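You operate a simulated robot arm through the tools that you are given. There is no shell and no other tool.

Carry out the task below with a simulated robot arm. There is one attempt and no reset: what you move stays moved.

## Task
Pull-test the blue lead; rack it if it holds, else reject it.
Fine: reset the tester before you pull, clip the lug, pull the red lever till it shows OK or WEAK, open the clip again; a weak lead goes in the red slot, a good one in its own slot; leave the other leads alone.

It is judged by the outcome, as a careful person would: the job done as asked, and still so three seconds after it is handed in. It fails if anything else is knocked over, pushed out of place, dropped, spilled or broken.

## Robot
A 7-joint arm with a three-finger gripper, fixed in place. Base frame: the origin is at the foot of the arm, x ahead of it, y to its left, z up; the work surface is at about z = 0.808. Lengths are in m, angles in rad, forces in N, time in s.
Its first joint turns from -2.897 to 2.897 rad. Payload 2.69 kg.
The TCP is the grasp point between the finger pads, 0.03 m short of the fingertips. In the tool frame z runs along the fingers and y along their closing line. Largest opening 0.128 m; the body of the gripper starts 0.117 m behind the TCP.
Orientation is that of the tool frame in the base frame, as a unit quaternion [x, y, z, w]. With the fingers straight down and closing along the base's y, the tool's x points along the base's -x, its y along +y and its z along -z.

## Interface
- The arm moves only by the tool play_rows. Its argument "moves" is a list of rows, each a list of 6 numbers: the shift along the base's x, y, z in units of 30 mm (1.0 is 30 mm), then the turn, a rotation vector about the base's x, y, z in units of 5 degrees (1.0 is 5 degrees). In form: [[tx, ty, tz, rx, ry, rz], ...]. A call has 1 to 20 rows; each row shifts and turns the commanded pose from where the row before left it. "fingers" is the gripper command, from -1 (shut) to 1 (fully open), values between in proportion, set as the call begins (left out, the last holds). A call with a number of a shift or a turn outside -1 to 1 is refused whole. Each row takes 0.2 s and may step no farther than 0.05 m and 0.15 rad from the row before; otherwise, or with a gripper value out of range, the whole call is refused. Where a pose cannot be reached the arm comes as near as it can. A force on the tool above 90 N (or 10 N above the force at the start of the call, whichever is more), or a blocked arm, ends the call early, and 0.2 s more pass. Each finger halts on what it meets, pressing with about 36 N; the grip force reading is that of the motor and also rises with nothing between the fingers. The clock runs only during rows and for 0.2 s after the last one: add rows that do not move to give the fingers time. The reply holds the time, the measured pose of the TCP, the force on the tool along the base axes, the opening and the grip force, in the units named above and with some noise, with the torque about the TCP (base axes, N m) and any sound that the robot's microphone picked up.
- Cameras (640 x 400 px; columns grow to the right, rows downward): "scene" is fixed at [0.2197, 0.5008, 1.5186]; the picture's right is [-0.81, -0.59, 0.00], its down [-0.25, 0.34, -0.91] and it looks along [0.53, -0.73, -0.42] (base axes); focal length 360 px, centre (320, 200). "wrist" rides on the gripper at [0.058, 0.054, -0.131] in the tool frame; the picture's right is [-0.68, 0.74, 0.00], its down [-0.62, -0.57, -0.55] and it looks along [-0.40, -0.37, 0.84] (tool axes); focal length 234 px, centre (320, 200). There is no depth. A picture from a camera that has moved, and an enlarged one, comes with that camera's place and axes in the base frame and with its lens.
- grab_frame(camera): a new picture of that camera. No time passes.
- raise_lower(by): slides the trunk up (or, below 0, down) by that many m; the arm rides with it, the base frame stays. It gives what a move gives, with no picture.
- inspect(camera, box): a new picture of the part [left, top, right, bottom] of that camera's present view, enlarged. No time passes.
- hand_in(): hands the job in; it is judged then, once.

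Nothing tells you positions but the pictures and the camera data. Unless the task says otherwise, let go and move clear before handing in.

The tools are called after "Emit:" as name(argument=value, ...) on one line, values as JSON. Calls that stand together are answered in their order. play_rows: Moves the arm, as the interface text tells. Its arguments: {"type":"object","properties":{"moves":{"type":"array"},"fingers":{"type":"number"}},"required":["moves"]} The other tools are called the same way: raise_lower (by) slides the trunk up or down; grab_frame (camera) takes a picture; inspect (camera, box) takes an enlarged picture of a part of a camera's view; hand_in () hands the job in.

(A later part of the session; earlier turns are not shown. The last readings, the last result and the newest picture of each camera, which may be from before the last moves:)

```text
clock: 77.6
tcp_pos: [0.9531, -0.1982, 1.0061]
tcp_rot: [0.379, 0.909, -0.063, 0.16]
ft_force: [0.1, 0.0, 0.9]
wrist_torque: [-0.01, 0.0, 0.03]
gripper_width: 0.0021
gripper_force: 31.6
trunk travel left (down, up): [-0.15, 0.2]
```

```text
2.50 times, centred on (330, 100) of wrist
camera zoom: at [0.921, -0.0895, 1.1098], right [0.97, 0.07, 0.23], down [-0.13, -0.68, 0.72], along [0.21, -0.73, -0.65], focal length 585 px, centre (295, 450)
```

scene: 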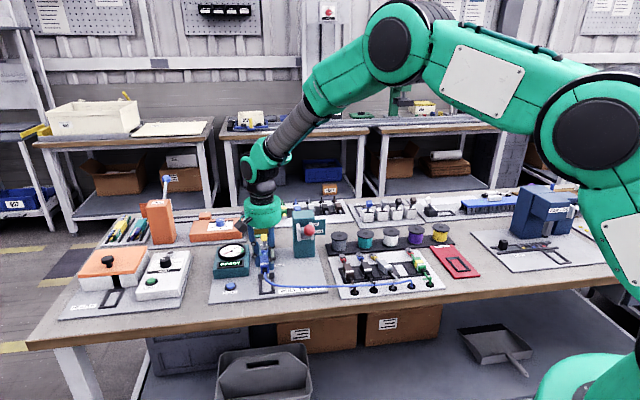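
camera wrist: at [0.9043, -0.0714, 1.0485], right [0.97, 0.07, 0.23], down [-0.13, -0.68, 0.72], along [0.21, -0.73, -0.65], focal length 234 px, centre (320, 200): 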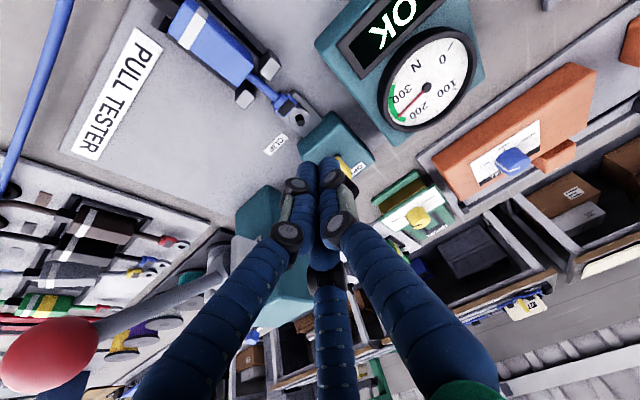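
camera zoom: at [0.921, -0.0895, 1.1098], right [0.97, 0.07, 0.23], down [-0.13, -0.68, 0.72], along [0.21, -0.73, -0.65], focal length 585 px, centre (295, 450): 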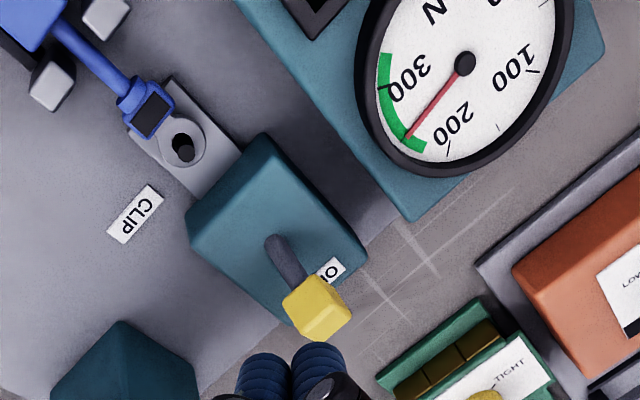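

The clip is open again, with the knob back at its OPEN position. I'll straighten up and return over the lead to pick it up.

Emit:
play_rows(moves=[[0, 0, 0.5, 0, 0, 0], [-0.7, 0.578, 0, 0.7, 0.7, 0], [-0.7, 0.578, 0, 0.7, 0.7, 0], [-0.7, 0.578, 0, 0.7, 0.7, 0], [-0.7, 0.578, 0, 0.7, 0.7, 0], [0, 0, -0.8, 0, 0, 0], [0, 0, -0.8, 0, 0, 0], [0, 0, 0, 0, 0, 0]], fingers=-0.34)

Emit:
inspect(camera="wrist", box=[220, 40, 420, 200])

Emit:
inspect(camera="scene", box=[240, 245, 300, 295])

```text
clock: 79.4
tcp_pos: [0.8705, -0.1302, 0.973]
tcp_rot: [0.385, 0.923, 0.001, 0.002]
ft_force: [0.3, -0.7, -0.8]
wrist_torque: [-0.01, 0.02, 0.0]
gripper_width: 0.0421
gripper_force: 0.1
trunk travel left (down, up): [-0.15, 0.2]
```

```text
2.50 times, centred on (320, 120) of wrist
camera zoom: at [0.8674, -0.0501, 1.1045], right [1.0, 0.04, 0.0], down [0.03, -0.84, 0.55], along [0.02, -0.55, -0.84], focal length 585 px, centre (320, 400)
```

zoom: 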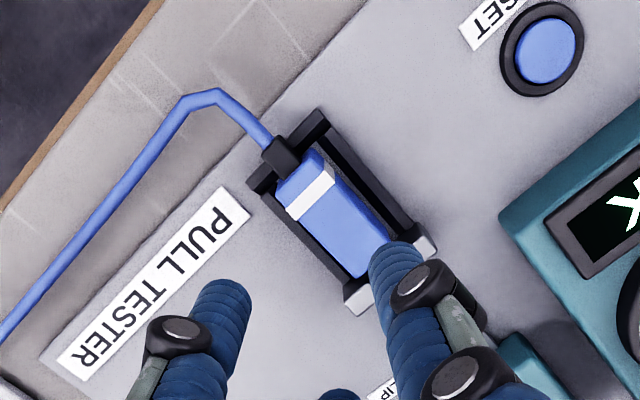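

```text
8.00 times, centred on (270, 270) of scene
camera zoom: at [0.2197, 0.5008, 1.5186], right [-0.81, -0.59, 0.0], down [-0.25, 0.34, -0.91], along [0.53, -0.73, -0.42], focal length 2876 px, centre (720, -360)
```

zoom: 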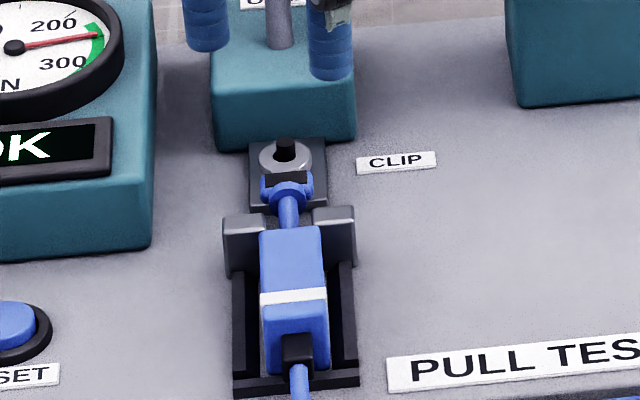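

The body sits square, with its centre near e1 = 0.533, e2 = 0.707. I'll come down slightly forward of the grip point with the fingers a bit wider, to miss the cubes.

Emit:
play_rows(moves=[[-0.13, 0.17, -0.8, 0, 0, 0], [0, 0, -0.8, 0, 0, 0], [0, 0, -0.8, 0, 0, 0], [0, 0, 0, 0, 0, 0], [0, 0, 0, 0, 0, 0]], fingers=-0.28)

Emit:
inspect(camera="wrist", box=[220, 60, 420, 220])

Emit:
inspect(camera="scene", box=[240, 245, 300, 295])

```text
clock: 80.6
tcp_pos: [0.8667, -0.1226, 0.9026]
tcp_rot: [0.384, 0.923, 0.002, 0.002]
ft_force: [0.2, -0.5, 1.0]
wrist_torque: [0.01, 0.0, 0.02]
gripper_width: 0.0459
gripper_force: 0.1
trunk travel left (down, up): [-0.15, 0.2]
```

```text
2.50 times, centred on (320, 140) of wrist
camera zoom: at [0.8629, -0.0433, 1.0338], right [1.0, 0.04, 0.0], down [0.03, -0.84, 0.55], along [0.02, -0.55, -0.84], focal length 585 px, centre (320, 350)
```

zoom: 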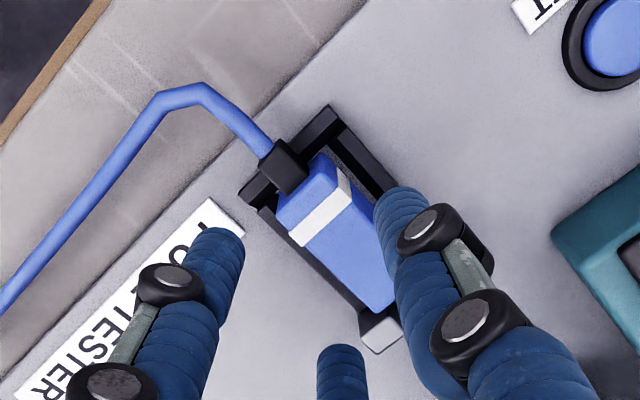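

```text
8.00 times, centred on (270, 270) of scene
camera zoom: at [0.2197, 0.5008, 1.5186], right [-0.81, -0.59, 0.0], down [-0.25, 0.34, -0.91], along [0.53, -0.73, -0.42], focal length 2876 px, centre (720, -360)
```

zoom: 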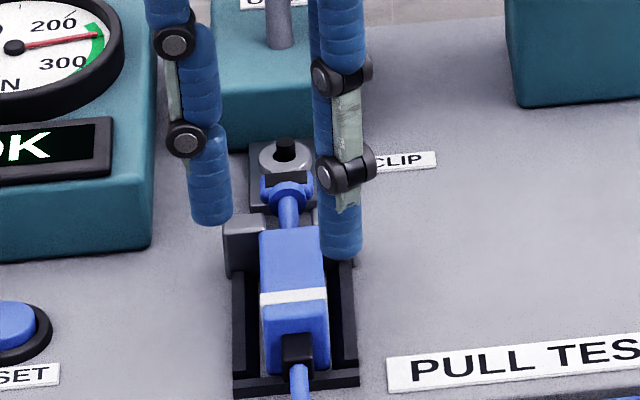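

Alignment is within about a millimetre. Lowering with a 1 mm correction.

Emit:
play_rows(moves=[[-0.03, -0.03, -0.5, 0, 0, 0], [0, 0, -0.5, 0, 0, 0], [0, 0, -0.4, 0, 0, 0], [0, 0, -0.3, 0, 0, 0], [0, 0, 0, 0, 0, 0]])

Emit:
inspect(camera="wrist", box=[220, 60, 420, 220])

Emit:
inspect(camera="scene", box=[240, 250, 300, 300])

```text
clock: 81.8
tcp_pos: [0.8657, -0.126, 0.8497]
tcp_rot: [0.385, 0.923, 0.002, 0.002]
ft_force: [0.2, -0.5, -0.8]
wrist_torque: [0.01, 0.01, 0.03]
gripper_width: 0.0458
gripper_force: 0.2
trunk travel left (down, up): [-0.15, 0.2]
```

```text
2.50 times, centred on (320, 140) of wrist
camera zoom: at [0.8618, -0.0458, 0.9815], right [1.0, 0.04, 0.0], down [0.03, -0.84, 0.55], along [0.02, -0.55, -0.84], focal length 585 px, centre (320, 350)
```

zoom: 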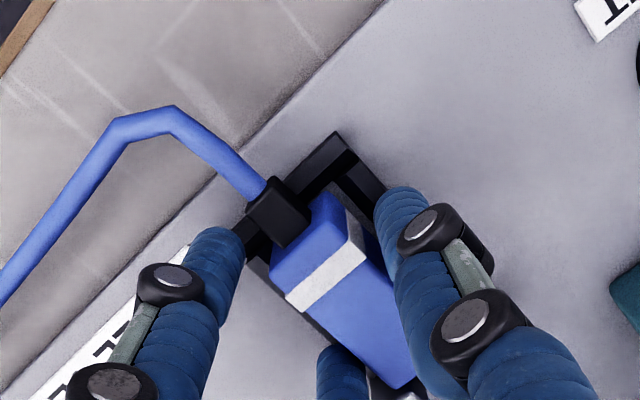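

```text
8.00 times, centred on (270, 275) of scene
camera zoom: at [0.2197, 0.5008, 1.5186], right [-0.81, -0.59, 0.0], down [-0.25, 0.34, -0.91], along [0.53, -0.73, -0.42], focal length 2876 px, centre (720, -400)
```

zoom: 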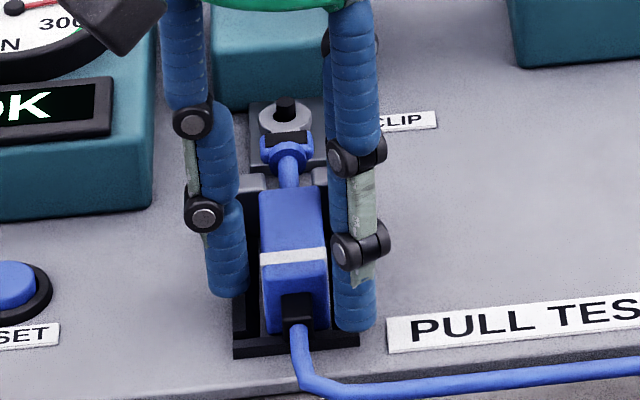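

In position. Narrowing, shifting 6 mm rearward onto the body's middle, then gripping.

Emit:
play_rows(moves=[[0, 0, 0, 0, 0, 0], [0.082, -0.068, 0, 0, 0, 0], [0.082, -0.068, 0, 0, 0, 0], [0, 0, 0, 0, 0, 0]], fingers=-0.37)

Emit:
inspect(camera="wrist", box=[220, 60, 420, 220])

Emit:
inspect(camera="scene", box=[240, 250, 300, 300])

```text
clock: 82.8
tcp_pos: [0.8704, -0.1304, 0.8496]
tcp_rot: [0.385, 0.923, 0.002, 0.002]
ft_force: [0.1, -0.1, -0.1]
wrist_torque: [0.01, -0.03, 0.04]
gripper_width: 0.0403
gripper_force: 0.1
trunk travel left (down, up): [-0.15, 0.2]
```

```text
2.50 times, centred on (320, 140) of wrist
camera zoom: at [0.8664, -0.0502, 0.9813], right [1.0, 0.04, 0.0], down [0.03, -0.84, 0.55], along [0.02, -0.55, -0.84], focal length 585 px, centre (320, 350)
```

zoom: 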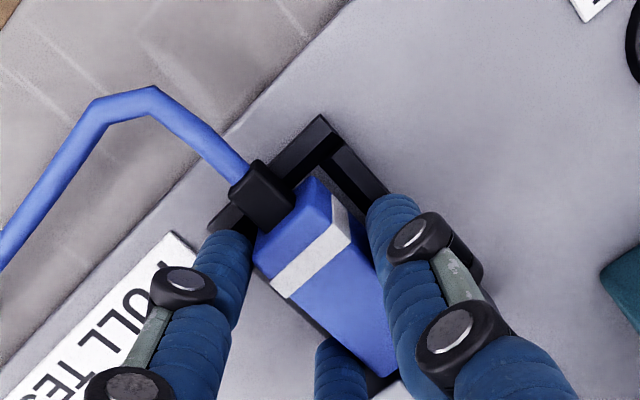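

```text
8.00 times, centred on (270, 275) of scene
camera zoom: at [0.2197, 0.5008, 1.5186], right [-0.81, -0.59, 0.0], down [-0.25, 0.34, -0.91], along [0.53, -0.73, -0.42], focal length 2876 px, centre (720, -400)
```

zoom: 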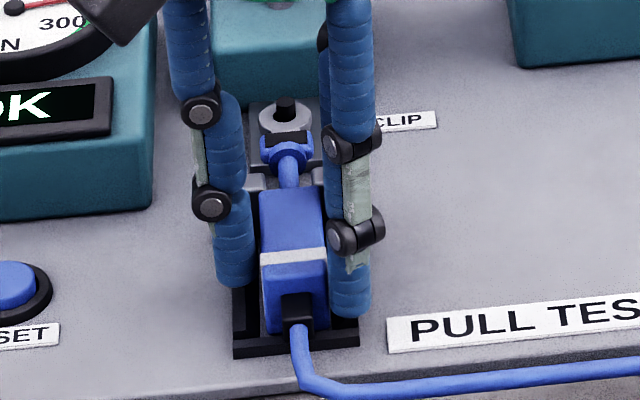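

Matches the earlier grip pose. Closing.

Emit:
play_rows(moves=[[0, 0, 0, 0, 0, 0], [0, 0, 0, 0, 0, 0]], fingers=-0.47)

Emit:
inspect(camera="wrist", box=[220, 60, 420, 220])

Emit:
inspect(camera="scene", box=[240, 250, 300, 300])

```text
clock: 83.4
tcp_pos: [0.8688, -0.1305, 0.8501]
tcp_rot: [0.385, 0.923, 0.001, 0.001]
ft_force: [-2.4, 3.8, 0.7]
wrist_torque: [0.14, 0.07, -0.03]
gripper_width: 0.0366
gripper_force: 1.5
trunk travel left (down, up): [-0.15, 0.2]
```

```text
2.50 times, centred on (320, 140) of wrist
camera zoom: at [0.8661, -0.0499, 0.9812], right [1.0, 0.04, 0.0], down [0.03, -0.84, 0.55], along [0.02, -0.55, -0.84], focal length 585 px, centre (320, 350)
```

zoom: 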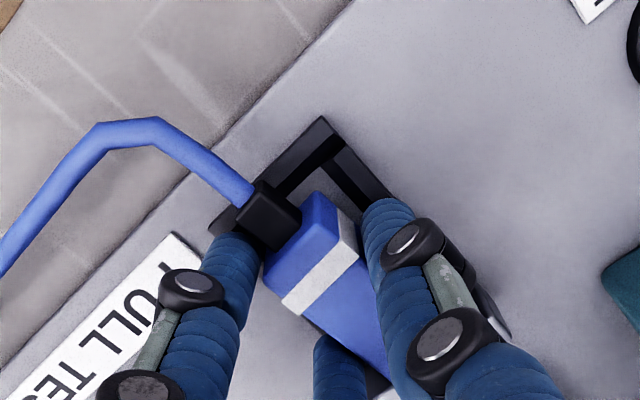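

```text
8.00 times, centred on (270, 275) of scene
camera zoom: at [0.2197, 0.5008, 1.5186], right [-0.81, -0.59, 0.0], down [-0.25, 0.34, -0.91], along [0.53, -0.73, -0.42], focal length 2876 px, centre (720, -400)
```

zoom: 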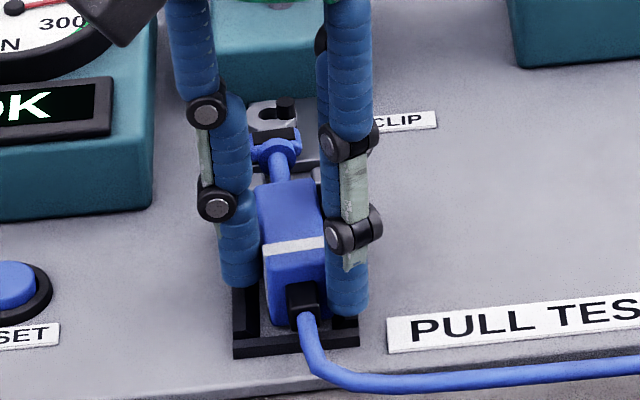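

The body skewed a little as it closed. I'll open slightly and recheck before doing anything else.

Emit:
play_rows(moves=[[0, 0, 0, 0, 0, 0], [0, 0, 0, 0, 0, 0]], fingers=-0.37)

Emit:
inspect(camera="wrist", box=[220, 60, 420, 220])

Emit:
inspect(camera="scene", box=[245, 250, 295, 290])

```text
clock: 84.0
tcp_pos: [0.8687, -0.1307, 0.8498]
tcp_rot: [0.385, 0.923, 0.003, 0.002]
ft_force: [0.1, -0.4, -0.2]
wrist_torque: [0.01, 0.0, 0.04]
gripper_width: 0.0407
gripper_force: 0.2
trunk travel left (down, up): [-0.15, 0.2]
```

```text
2.50 times, centred on (320, 140) of wrist
camera zoom: at [0.8664, -0.0502, 0.9815], right [1.0, 0.04, 0.0], down [0.03, -0.84, 0.55], along [0.02, -0.55, -0.84], focal length 585 px, centre (320, 350)
```

zoom: 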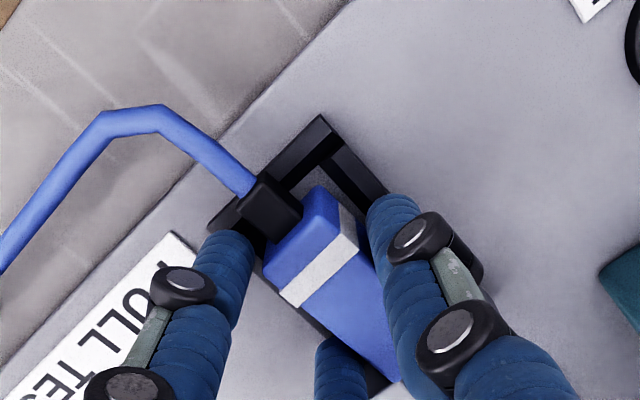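

```text
10.00 times, centred on (270, 270) of scene
camera zoom: at [0.2197, 0.5008, 1.5186], right [-0.81, -0.59, 0.0], down [-0.25, 0.34, -0.91], along [0.53, -0.73, -0.42], focal length 3595 px, centre (820, -500)
```

zoom: 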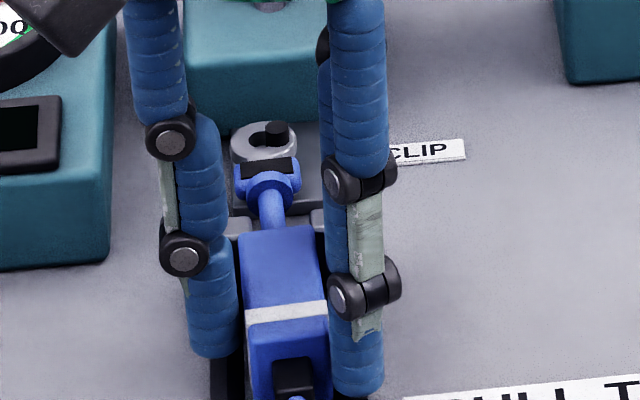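

The body had slid a few millimetres rearward under the test pull, so my front finger was catching its corner. I'll shift the hand rearward in small steps, feeling for the cube.

Emit:
play_rows(moves=[[-0.045, -0.045, 0, 0, 0, 0], [0.07, -0.07, 0, 0, 0, 0], [0, 0, 0, 0, 0, 0]])

Emit:
inspect(camera="wrist", box=[220, 60, 420, 220])

Emit:
inspect(camera="scene", box=[245, 250, 295, 290])

```text
clock: 84.8
tcp_pos: [0.8711, -0.1342, 0.8502]
tcp_rot: [0.386, 0.923, 0.002, 0.002]
ft_force: [0.6, 0.1, -0.1]
wrist_torque: [-0.01, -0.01, -0.01]
gripper_width: 0.0405
gripper_force: 0.3
trunk travel left (down, up): [-0.15, 0.2]
```

```text
2.50 times, centred on (320, 140) of wrist
camera zoom: at [0.8677, -0.0536, 0.9817], right [1.0, 0.04, 0.0], down [0.03, -0.84, 0.55], along [0.02, -0.55, -0.84], focal length 585 px, centre (320, 350)
```

zoom: 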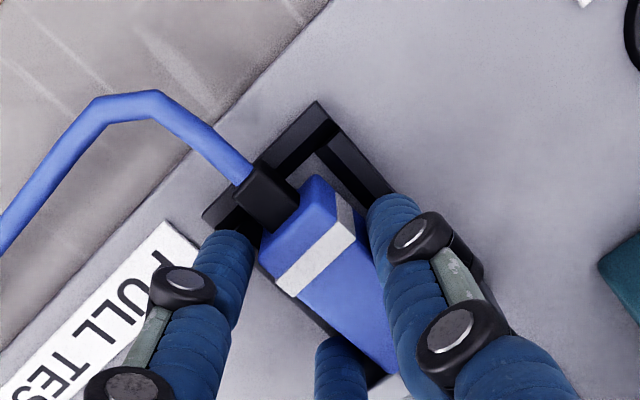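

```text
10.00 times, centred on (270, 270) of scene
camera zoom: at [0.2197, 0.5008, 1.5186], right [-0.81, -0.59, 0.0], down [-0.25, 0.34, -0.91], along [0.53, -0.73, -0.42], focal length 3595 px, centre (820, -500)
```

zoom: 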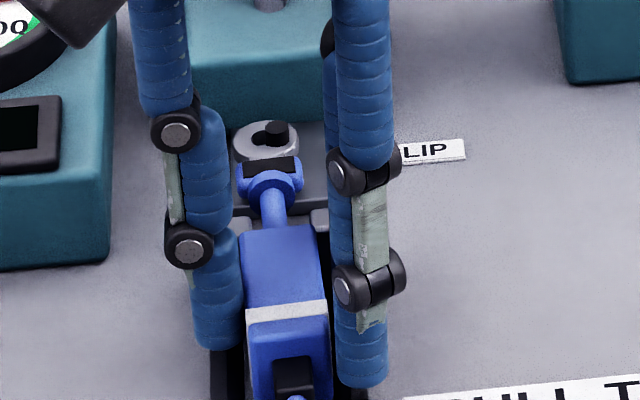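

No contact yet. One more 3.5 mm step.

Emit:
play_rows(moves=[[0.03, -0.05, 0, 0, 0, 0], [0.04, -0.045, 0, 0, 0, 0], [0, 0, 0, 0, 0, 0]])

Emit:
inspect(camera="wrist", box=[220, 60, 420, 220])

Emit:
inspect(camera="scene", box=[245, 250, 295, 290])

```text
clock: 85.6
tcp_pos: [0.8741, -0.137, 0.8497]
tcp_rot: [0.385, 0.923, 0.001, 0.001]
ft_force: [-3.0, 0.0, -0.2]
wrist_torque: [0.05, 0.08, -0.09]
gripper_width: 0.04
gripper_force: 0.2
trunk travel left (down, up): [-0.15, 0.2]
```

```text
2.50 times, centred on (320, 140) of wrist
camera zoom: at [0.8702, -0.0563, 0.9816], right [1.0, 0.04, 0.0], down [0.03, -0.84, 0.55], along [0.02, -0.55, -0.84], focal length 585 px, centre (320, 350)
```

zoom: 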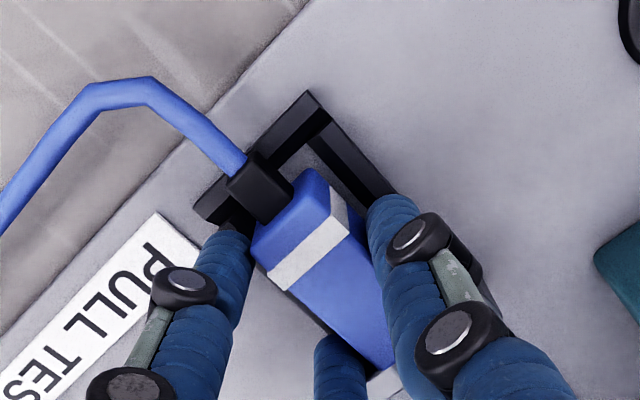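

```text
10.00 times, centred on (270, 270) of scene
camera zoom: at [0.2197, 0.5008, 1.5186], right [-0.81, -0.59, 0.0], down [-0.25, 0.34, -0.91], along [0.53, -0.73, -0.42], focal length 3595 px, centre (820, -500)
```

zoom: 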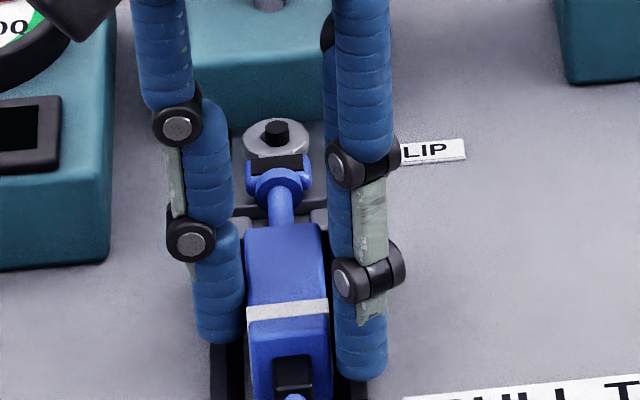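

The pin is centred in the ring and the body is straight. Closing gently now.

Emit:
play_rows(moves=[[0, 0, 0, 0, 0, 0], [0, 0, 0, 0, 0, 0]], fingers=-0.44)

Emit:
inspect(camera="scene", box=[245, 250, 295, 290])

Emit:
inspect(camera="wrist", box=[220, 60, 420, 220])

```text
clock: 86.2
tcp_pos: [0.8738, -0.1362, 0.8509]
tcp_rot: [0.385, 0.923, 0.003, 0.002]
ft_force: [1.0, -0.4, 0.1]
wrist_torque: [0.03, -0.01, 0.03]
gripper_width: 0.037
gripper_force: 0.7
trunk travel left (down, up): [-0.15, 0.2]
```

```text
10.00 times, centred on (270, 270) of scene
camera zoom: at [0.2197, 0.5008, 1.5186], right [-0.81, -0.59, 0.0], down [-0.25, 0.34, -0.91], along [0.53, -0.73, -0.42], focal length 3595 px, centre (820, -500)
```

zoom: 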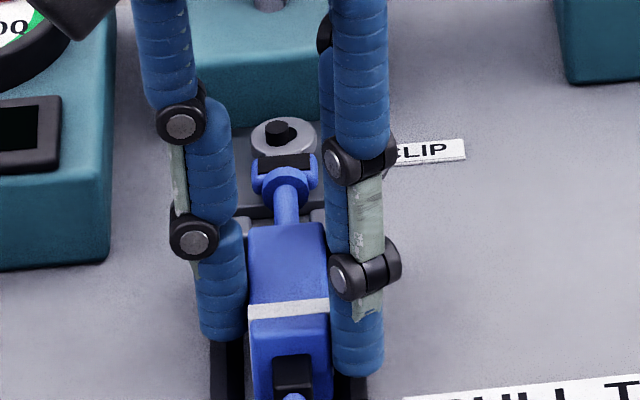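

```text
2.50 times, centred on (320, 140) of wrist
camera zoom: at [0.8705, -0.0563, 0.9818], right [1.0, 0.04, 0.01], down [0.03, -0.84, 0.55], along [0.02, -0.55, -0.84], focal length 585 px, centre (320, 350)
```

zoom: 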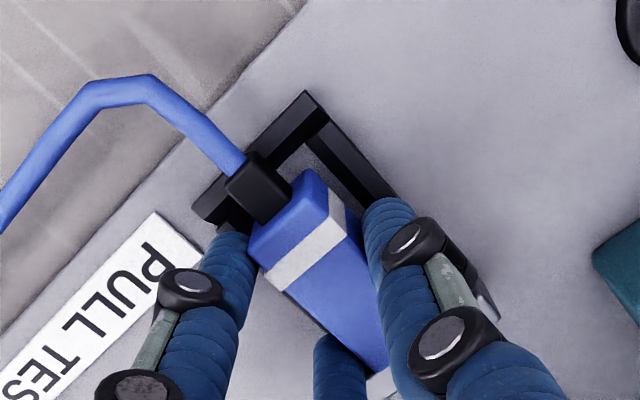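

Emit:
play_rows(moves=[[0, 0, 0, 0, 0, 0], [0, 0, 0, 0, 0, 0]], fingers=-0.47)

Emit:
inspect(camera="scene", box=[245, 250, 295, 290])

Emit:
inspect(camera="wrist", box=[220, 60, 420, 220])

```text
clock: 86.8
tcp_pos: [0.8737, -0.1356, 0.8498]
tcp_rot: [0.385, 0.923, 0.002, 0.002]
ft_force: [2.7, 1.5, 0.4]
wrist_torque: [0.03, -0.13, 0.07]
gripper_width: 0.0354
gripper_force: 36.3
trunk travel left (down, up): [-0.15, 0.2]
```

```text
10.00 times, centred on (270, 270) of scene
camera zoom: at [0.2197, 0.5008, 1.5186], right [-0.81, -0.59, 0.0], down [-0.25, 0.34, -0.91], along [0.53, -0.73, -0.42], focal length 3595 px, centre (820, -500)
```

zoom: 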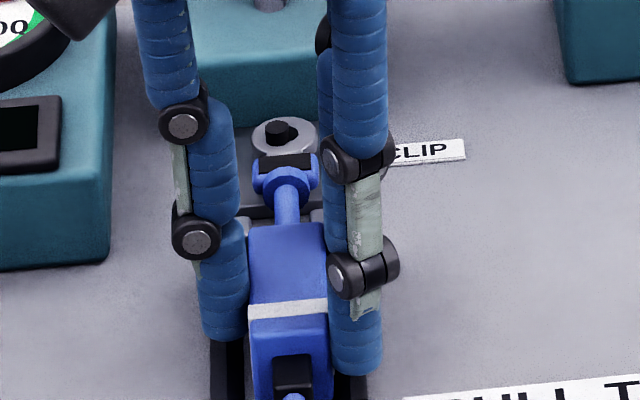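

```text
2.50 times, centred on (320, 140) of wrist
camera zoom: at [0.8706, -0.0561, 0.9819], right [1.0, 0.04, 0.01], down [0.03, -0.84, 0.55], along [0.02, -0.55, -0.84], focal length 585 px, centre (320, 350)
```

zoom: 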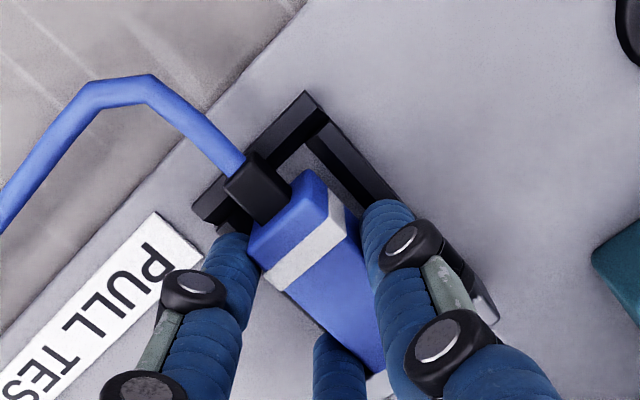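

Firm, straight grip at 36 N. Lifting straight up off the pin.

Emit:
play_rows(moves=[[0, 0, 0.15, 0, 0, 0], [0, 0, 0.25, 0, 0, 0], [0, 0, 0.3, 0, 0, 0], [0, 0, 0.4, 0, 0, 0], [0, 0, 0.6, 0, 0, 0], [0, 0, 0.8, 0, 0, 0], [0, 0, 0, 0, 0, 0]])

Emit:
inspect(camera="scene", box=[225, 220, 315, 300])

Emit:
inspect(camera="wrist", box=[220, 60, 420, 220])

Emit:
inspect(camera="scene", box=[330, 240, 450, 300])

```text
clock: 88.4
tcp_pos: [0.8743, -0.1369, 0.9258]
tcp_rot: [0.385, 0.923, 0.002, 0.003]
ft_force: [-0.5, 0.5, -1.1]
wrist_torque: [-0.01, 0.0, -0.01]
gripper_width: 0.0354
gripper_force: 36.2
trunk travel left (down, up): [-0.15, 0.2]
```

```text
5.00 times, centred on (270, 260) of scene
camera zoom: at [0.2197, 0.5008, 1.5186], right [-0.81, -0.59, 0.0], down [-0.25, 0.34, -0.91], along [0.53, -0.73, -0.42], focal length 1797 px, centre (570, -100)
```

zoom: 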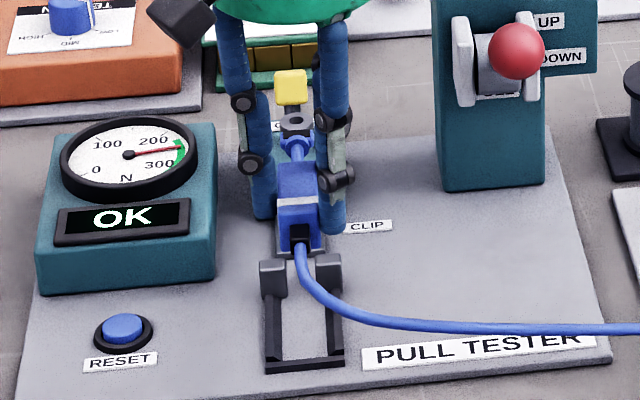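

```text
2.50 times, centred on (320, 140) of wrist
camera zoom: at [0.8699, -0.0566, 1.0568], right [1.0, 0.04, 0.0], down [0.03, -0.84, 0.55], along [0.02, -0.55, -0.84], focal length 585 px, centre (320, 350)
```

zoom: 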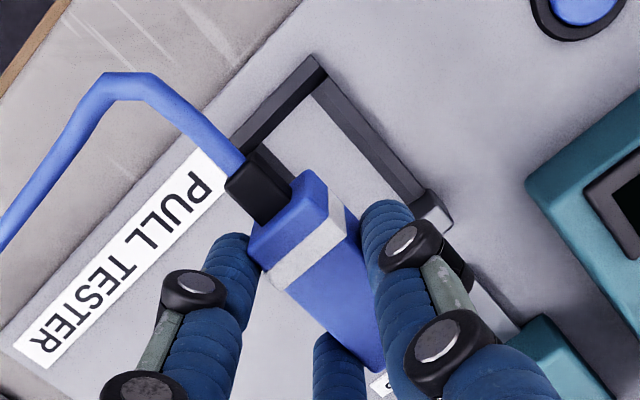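

```text
5.33 times, centred on (390, 270) of scene
camera zoom: at [0.2197, 0.5008, 1.5186], right [-0.81, -0.59, 0.0], down [-0.25, 0.34, -0.91], along [0.53, -0.73, -0.42], focal length 1917 px, centre (-53, -173)
```

zoom: 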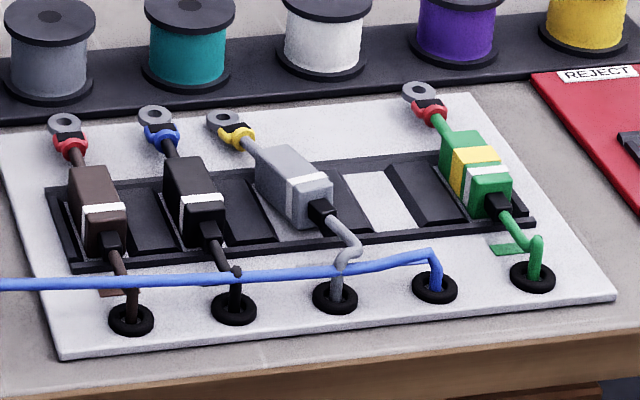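

The ring is off the pin and the lead hangs straight. I'll carry it back the way it came, along the bench front and over to the rack.

Emit:
play_rows(moves=[[-0.8, 0.8, 0, 0, 0, 0], [-0.8, 0.8, 0, 0, 0, 0], [-0.8, 0.8, 0, 0, 0, 0], [-0.8, 0.8, 0, 0, 0, 0], [-0.855, -0.855, 0, 0, 0, 0], [-0.855, -0.855, 0, 0, 0, 0], [-0.855, -0.855, 0, 0, 0, 0], [-0.855, -0.855, 0, 0, 0, 0], [-0.855, -0.855, 0, 0, 0, 0], [-0.855, -0.855, 0, 0, 0, 0], [-0.855, -0.855, 0, 0, 0, 0], [-0.855, -0.855, 0, 0, 0, 0], [-0.855, -0.855, 0, 0, 0, 0], [-0.855, -0.855, 0, 0, 0, 0], [-0.855, -0.855, 0, 0, 0, 0], [-0.855, -0.855, 0, 0, 0, 0], [0, 0, 0, 0, 0, 0]])

Emit:
inspect(camera="scene", box=[330, 220, 460, 310])

Emit:
grab_frame(camera="wrist")

```text
clock: 92.0
tcp_pos: [0.4706, -0.3487, 0.9258]
tcp_rot: [0.385, 0.923, 0.002, 0.002]
ft_force: [-0.5, -0.3, -0.2]
wrist_torque: [0.08, -0.03, -0.01]
gripper_width: 0.0352
gripper_force: 36.0
trunk travel left (down, up): [-0.15, 0.2]
```

```text
4.44 times, centred on (395, 265) of scene
camera zoom: at [0.2197, 0.5008, 1.5186], right [-0.81, -0.59, 0.0], down [-0.25, 0.34, -0.91], along [0.53, -0.73, -0.42], focal length 1598 px, centre (-13, -89)
```

zoom: 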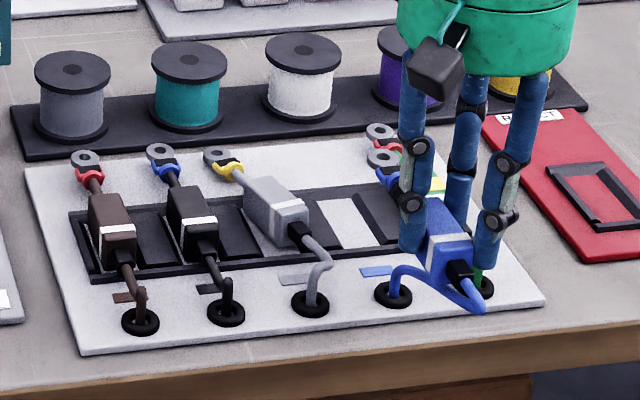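

```text
taken
camera wrist: at [0.4672, -0.2682, 1.0572], right [1.0, 0.04, 0.01], down [0.03, -0.84, 0.55], along [0.02, -0.55, -0.84], focal length 234 px, centre (320, 200)
```

wrist: 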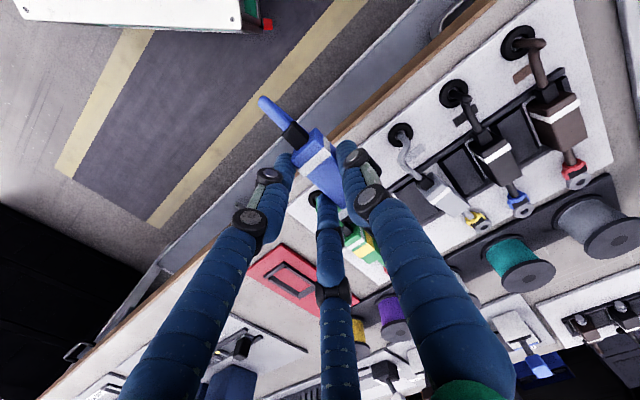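

Back at the rack. Blue's empty slot shows as the white gap. Moving over it at height.

Emit:
play_rows(moves=[[0.82, -0.82, 0, 0, 0, 0], [0.82, -0.82, 0, 0, 0, 0], [0.82, -0.82, 0, 0, 0, 0], [0.82, -0.82, 0, 0, 0, 0], [0, 0, -0.6, 0, 0, 0], [0, 0, 0, 0, 0, 0]])

Emit:
inspect(camera="scene", box=[370, 230, 450, 290])

Emit:
inspect(camera="wrist", box=[200, 40, 440, 220])

```text
clock: 93.4
tcp_pos: [0.5692, -0.4451, 0.9069]
tcp_rot: [0.385, 0.923, 0.003, 0.001]
ft_force: [-0.2, -0.7, -0.3]
wrist_torque: [0.02, 0.03, 0.01]
gripper_width: 0.0352
gripper_force: 36.1
trunk travel left (down, up): [-0.15, 0.2]
```

```text
6.67 times, centred on (410, 260) of scene
camera zoom: at [0.2197, 0.5008, 1.5186], right [-0.81, -0.59, 0.0], down [-0.25, 0.34, -0.91], along [0.53, -0.73, -0.42], focal length 2397 px, centre (-280, -200)
```

zoom: 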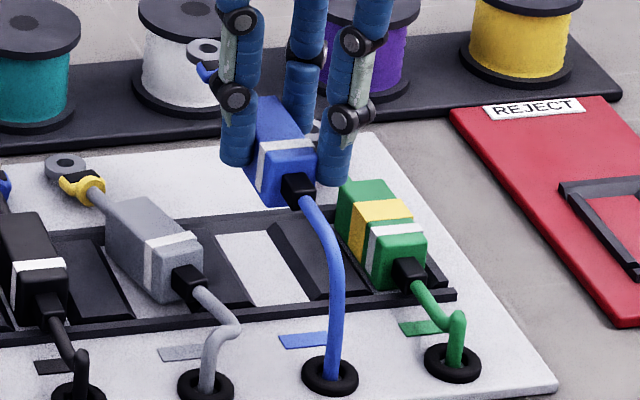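

```text
2.22 times, centred on (320, 130) of wrist
camera zoom: at [0.5661, -0.3667, 1.0388], right [1.0, 0.04, 0.0], down [0.03, -0.84, 0.55], along [0.02, -0.55, -0.84], focal length 520 px, centre (320, 356)
```

zoom: 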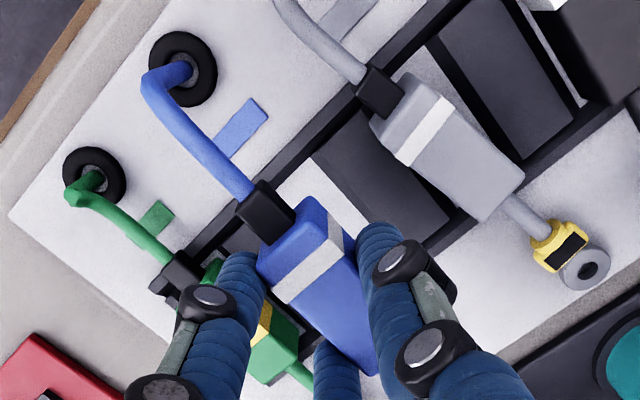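

Lined up with the slot. Lowering in stages.

Emit:
play_rows(moves=[[0, 0, -0.6, 0, 0, 0], [0, 0, -0.5, 0, 0, 0], [0, 0, -0.2, 0, 0, 0], [0, 0, 0, 0, 0, 0]])

Emit:
inspect(camera="scene", box=[370, 230, 450, 290])

Emit:
inspect(camera="wrist", box=[200, 40, 440, 220])

```text
clock: 94.4
tcp_pos: [0.5691, -0.4482, 0.869]
tcp_rot: [0.385, 0.923, 0.002, 0.002]
ft_force: [-0.4, 0.3, -1.1]
wrist_torque: [0.03, 0.01, -0.01]
gripper_width: 0.035
gripper_force: 36.1
trunk travel left (down, up): [-0.15, 0.2]
```

```text
6.67 times, centred on (410, 260) of scene
camera zoom: at [0.2197, 0.5008, 1.5186], right [-0.81, -0.59, 0.0], down [-0.25, 0.34, -0.91], along [0.53, -0.73, -0.42], focal length 2397 px, centre (-280, -200)
```

zoom: 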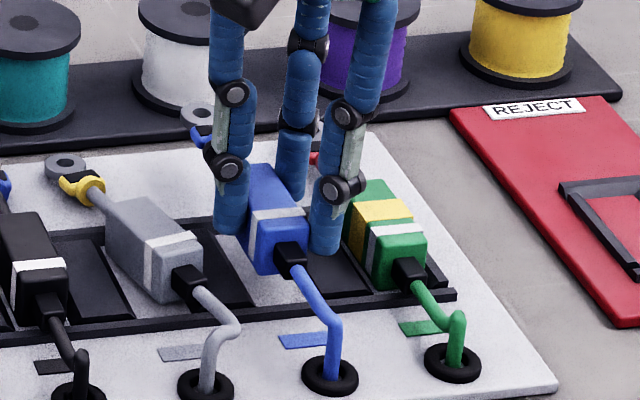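

```text
2.22 times, centred on (320, 130) of wrist
camera zoom: at [0.5657, -0.3663, 1.0001], right [1.0, 0.04, 0.01], down [0.03, -0.84, 0.55], along [0.02, -0.55, -0.84], focal length 520 px, centre (320, 356)
```

zoom: 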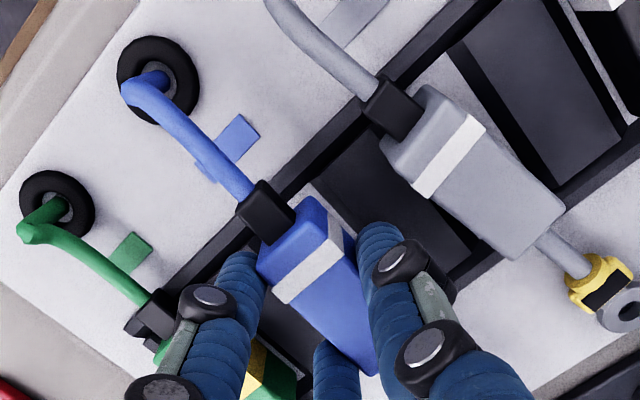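

Emit:
play_rows(moves=[[0, 0, -0.2, 0, 0, 0], [0, 0, -0.15, 0, 0, 0], [0, 0, -0.1, 0, 0, 0], [0, 0, 0, 0, 0, 0]])

Emit:
inspect(camera="scene", box=[370, 230, 450, 290])

Emit:
inspect(camera="wrist", box=[200, 40, 440, 220])

```text
clock: 95.4
tcp_pos: [0.5686, -0.4451, 0.8554]
tcp_rot: [0.385, 0.923, 0.002, 0.003]
ft_force: [0.2, -0.8, -0.6]
wrist_torque: [0.0, -0.01, -0.03]
gripper_width: 0.0355
gripper_force: 35.7
trunk travel left (down, up): [-0.15, 0.2]
```

```text
6.67 times, centred on (410, 260) of scene
camera zoom: at [0.2197, 0.5008, 1.5186], right [-0.81, -0.59, 0.0], down [-0.25, 0.34, -0.91], along [0.53, -0.73, -0.42], focal length 2397 px, centre (-280, -200)
```

zoom: 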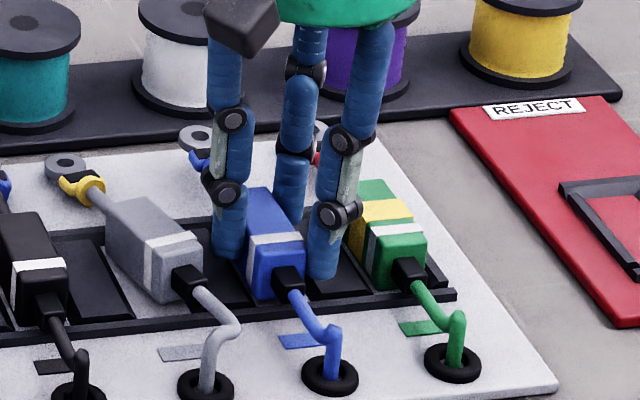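

```text
2.22 times, centred on (320, 130) of wrist
camera zoom: at [0.5653, -0.3657, 0.9865], right [1.0, 0.04, 0.0], down [0.03, -0.84, 0.55], along [0.02, -0.55, -0.84], focal length 520 px, centre (320, 356)
```

zoom: 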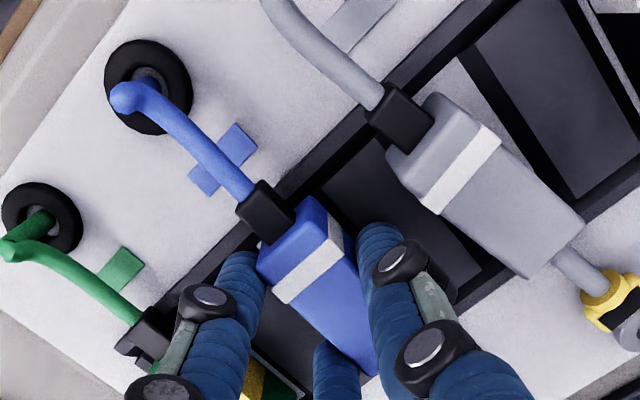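

Emit:
play_rows(moves=[[0, 0, -0.1, 0, 0, 0], [0, 0, -0.07, 0, 0, 0], [0, 0, 0, 0, 0, 0]])

Emit:
inspect(camera="scene", box=[370, 230, 450, 290])

```text
clock: 96.2
tcp_pos: [0.5688, -0.4471, 0.8502]
tcp_rot: [0.385, 0.923, 0.002, 0.003]
ft_force: [-5.8, -6.5, 14.0]
wrist_torque: [0.18, 0.37, 0.22]
gripper_width: 0.0351
gripper_force: 35.7
trunk travel left (down, up): [-0.15, 0.2]
```

```text
6.67 times, centred on (410, 260) of scene
camera zoom: at [0.2197, 0.5008, 1.5186], right [-0.81, -0.59, 0.0], down [-0.25, 0.34, -0.91], along [0.53, -0.73, -0.42], focal length 2397 px, centre (-280, -200)
```

zoom: 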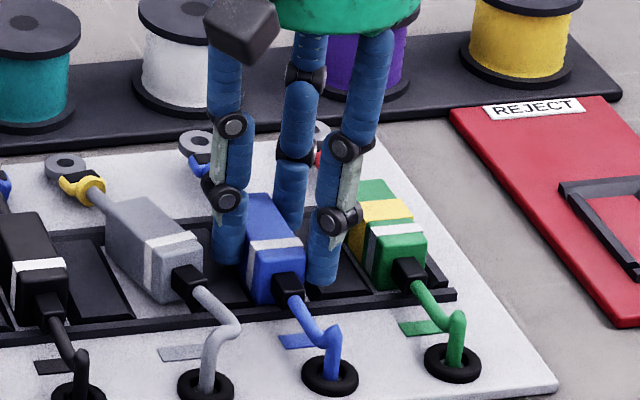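

It's touching the +e1 bevel. I'll shift 2 mm the other way, let it settle a touch lower, then release gently.

Emit:
play_rows(moves=[[-0.05, -0.05, 0, 0, 0, 0], [0, 0, -0.04, 0, 0, 0], [0, 0, 0, 0, 0, 0]])

Emit:
play_rows(moves=[[0, 0, 0, 0, 0, 0], [0, 0, 0, 0, 0, 0]], fingers=-0.36)

Emit:
inspect(camera="scene", box=[370, 230, 450, 290])

Emit:
inspect(camera="wrist", box=[200, 40, 440, 220])

```text
clock: 97.0
tcp_pos: [0.5679, -0.448, 0.8502]
tcp_rot: [0.385, 0.923, 0.002, 0.003]
ft_force: [11.5, -5.8, 13.9]
wrist_torque: [0.07, -0.24, -0.16]
gripper_width: 0.0352
gripper_force: 36.2
trunk travel left (down, up): [-0.15, 0.2]
```

```text
clock: 97.6
tcp_pos: [0.5663, -0.4462, 0.8492]
tcp_rot: [0.385, 0.923, 0.001, 0.002]
ft_force: [-0.1, -0.6, 1.3]
wrist_torque: [-0.03, -0.01, -0.02]
gripper_width: 0.0412
gripper_force: 0.1
trunk travel left (down, up): [-0.15, 0.2]
```

```text
6.67 times, centred on (410, 260) of scene
camera zoom: at [0.2197, 0.5008, 1.5186], right [-0.81, -0.59, 0.0], down [-0.25, 0.34, -0.91], along [0.53, -0.73, -0.42], focal length 2397 px, centre (-280, -200)
```

zoom: 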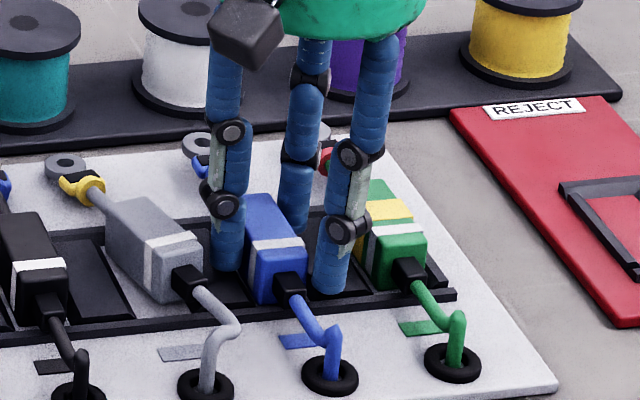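

```text
2.22 times, centred on (320, 130) of wrist
camera zoom: at [0.563, -0.3665, 0.9805], right [1.0, 0.04, 0.0], down [0.03, -0.84, 0.55], along [0.02, -0.55, -0.84], focal length 520 px, centre (320, 356)
```

zoom: 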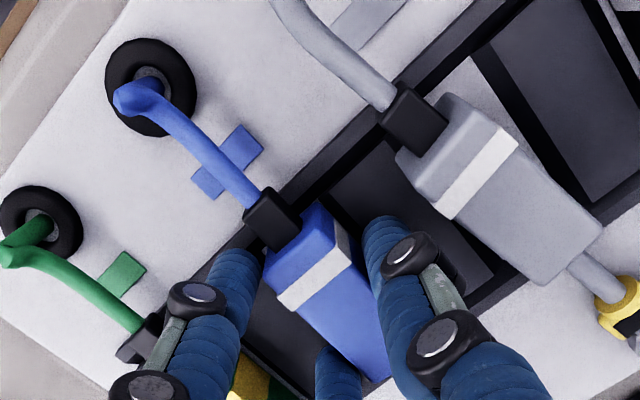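

Released and settled. Opening a touch more and lifting straight up.

Emit:
play_rows(moves=[[0, 0, 0, 0, 0, 0], [0, 0, 0.3, 0, 0, 0], [0, 0, 0.5, 0, 0, 0], [0, 0, 1, 0, 0, 0], [0, 0, 1, 0, 0, 0], [0, 0, 1, 0, 0, 0], [0, 0, 1, 0, 0, 0], [0, 0, 0, 0, 0, 0]], fingers=-0.25)

Emit:
inspect(camera="scene", box=[330, 235, 450, 305])

Emit:
inspect(camera="wrist", box=[220, 0, 460, 200])

```text
clock: 99.4
tcp_pos: [0.5693, -0.4458, 0.9932]
tcp_rot: [0.385, 0.923, 0.002, 0.002]
ft_force: [-0.1, 0.2, -0.6]
wrist_torque: [0.03, -0.04, 0.02]
gripper_width: 0.0479
gripper_force: 0.0
trunk travel left (down, up): [-0.15, 0.2]
```

```text
5.33 times, centred on (390, 270) of scene
camera zoom: at [0.2197, 0.5008, 1.5186], right [-0.81, -0.59, 0.0], down [-0.25, 0.34, -0.91], along [0.53, -0.73, -0.42], focal length 1917 px, centre (-53, -173)
```

zoom: 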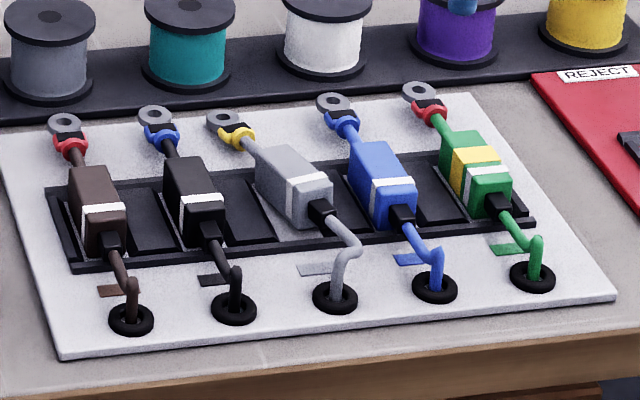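

```text
2.00 times, centred on (340, 100) of wrist
camera zoom: at [0.5649, -0.3664, 1.124], right [1.0, 0.04, 0.01], down [0.03, -0.84, 0.55], along [0.02, -0.55, -0.84], focal length 468 px, centre (280, 400)
```

zoom: 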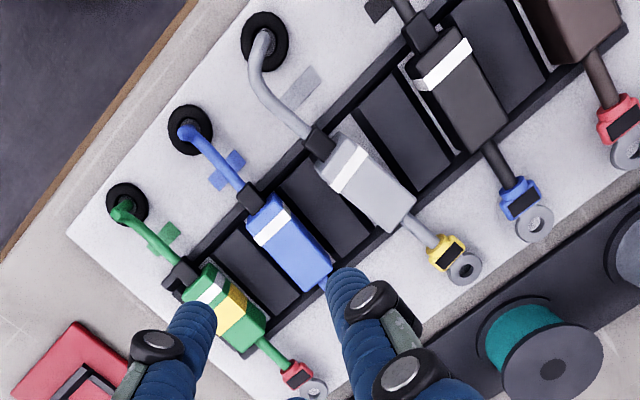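

Blue is back in its slot. Gray's front end is still about 10 mm off toward blue, knocked there earlier, so I'll put it right. I'll straddle blue without touching it and use one finger in the gap to nudge gray's front back.

Emit:
play_rows(moves=[[-0.526, 0.229, 0, 0, 0, 0], [0, 0, -1, 0, 0, 0], [0, 0, -1, 0, 0, 0], [0, 0, -1, 0, 0, 0], [0, 0, 0, 0, 0, 0]], fingers=0.094)

Emit:
inspect(camera="scene", box=[360, 230, 440, 290])

Emit:
inspect(camera="wrist", box=[200, 40, 440, 220])

```text
clock: 100.6
tcp_pos: [0.553, -0.4417, 0.9008]
tcp_rot: [0.385, 0.923, 0.003, 0.002]
ft_force: [0.4, 0.5, 0.2]
wrist_torque: [0.02, -0.01, 0.01]
gripper_width: 0.0698
gripper_force: 0.0
trunk travel left (down, up): [-0.15, 0.2]
```

```text
6.67 times, centred on (400, 260) of scene
camera zoom: at [0.2197, 0.5008, 1.5186], right [-0.81, -0.59, 0.0], down [-0.25, 0.34, -0.91], along [0.53, -0.73, -0.42], focal length 2397 px, centre (-213, -200)
```

zoom: 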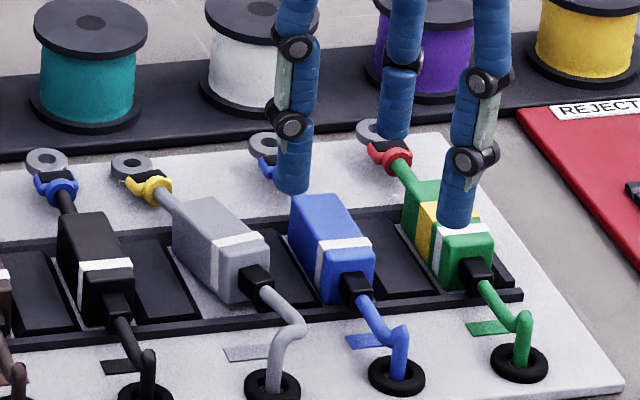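

```text
2.22 times, centred on (320, 130) of wrist
camera zoom: at [0.5504, -0.3608, 1.0331], right [1.0, 0.04, 0.0], down [0.03, -0.84, 0.55], along [0.02, -0.55, -0.84], focal length 520 px, centre (320, 356)
```

zoom: 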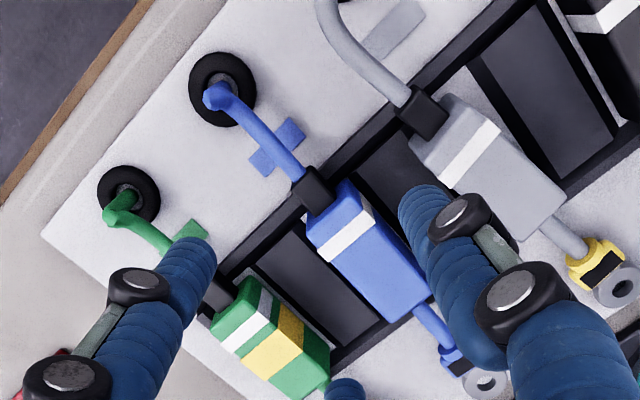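

Emit:
play_rows(moves=[[0.03, 0.03, -0.5, 0, 0, 0], [0, 0, -0.5, 0, 0, 0], [0, 0, -0.3, 0, 0, 0], [0, 0, -0.2, 0, 0, 0], [0, 0, 0, 0, 0, 0]])

Emit:
inspect(camera="scene", box=[360, 230, 440, 290])

Emit:
inspect(camera="wrist", box=[200, 40, 440, 220])

```text
clock: 101.8
tcp_pos: [0.5526, -0.4392, 0.8571]
tcp_rot: [0.385, 0.923, 0.003, 0.002]
ft_force: [0.3, 0.2, -0.5]
wrist_torque: [0.02, 0.0, 0.02]
gripper_width: 0.07
gripper_force: 0.0
trunk travel left (down, up): [-0.15, 0.2]
```

```text
6.67 times, centred on (400, 260) of scene
camera zoom: at [0.2197, 0.5008, 1.5186], right [-0.81, -0.59, 0.0], down [-0.25, 0.34, -0.91], along [0.53, -0.73, -0.42], focal length 2397 px, centre (-213, -200)
```

zoom: 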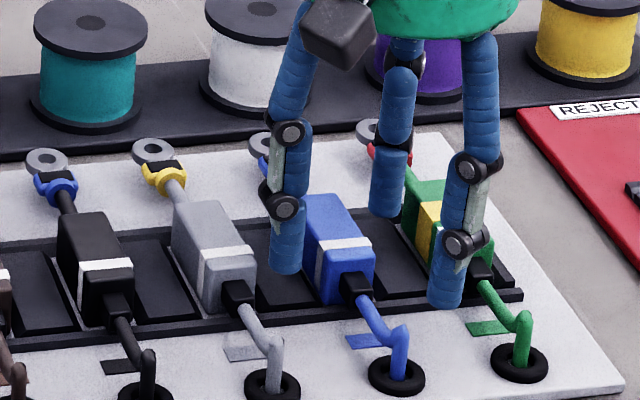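

```text
2.22 times, centred on (320, 130) of wrist
camera zoom: at [0.5492, -0.3595, 0.9889], right [1.0, 0.04, 0.01], down [0.03, -0.84, 0.55], along [0.02, -0.55, -0.84], focal length 520 px, centre (320, 356)
```

zoom: 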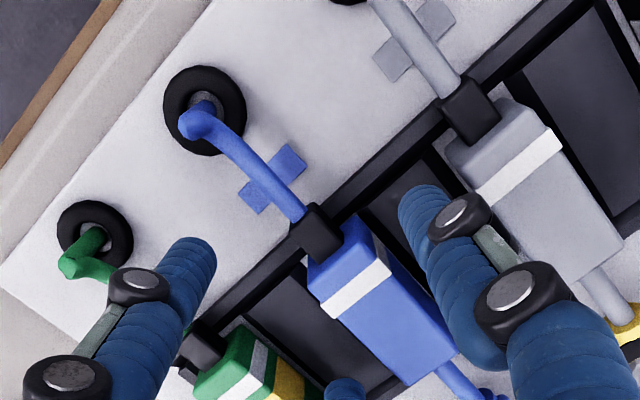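

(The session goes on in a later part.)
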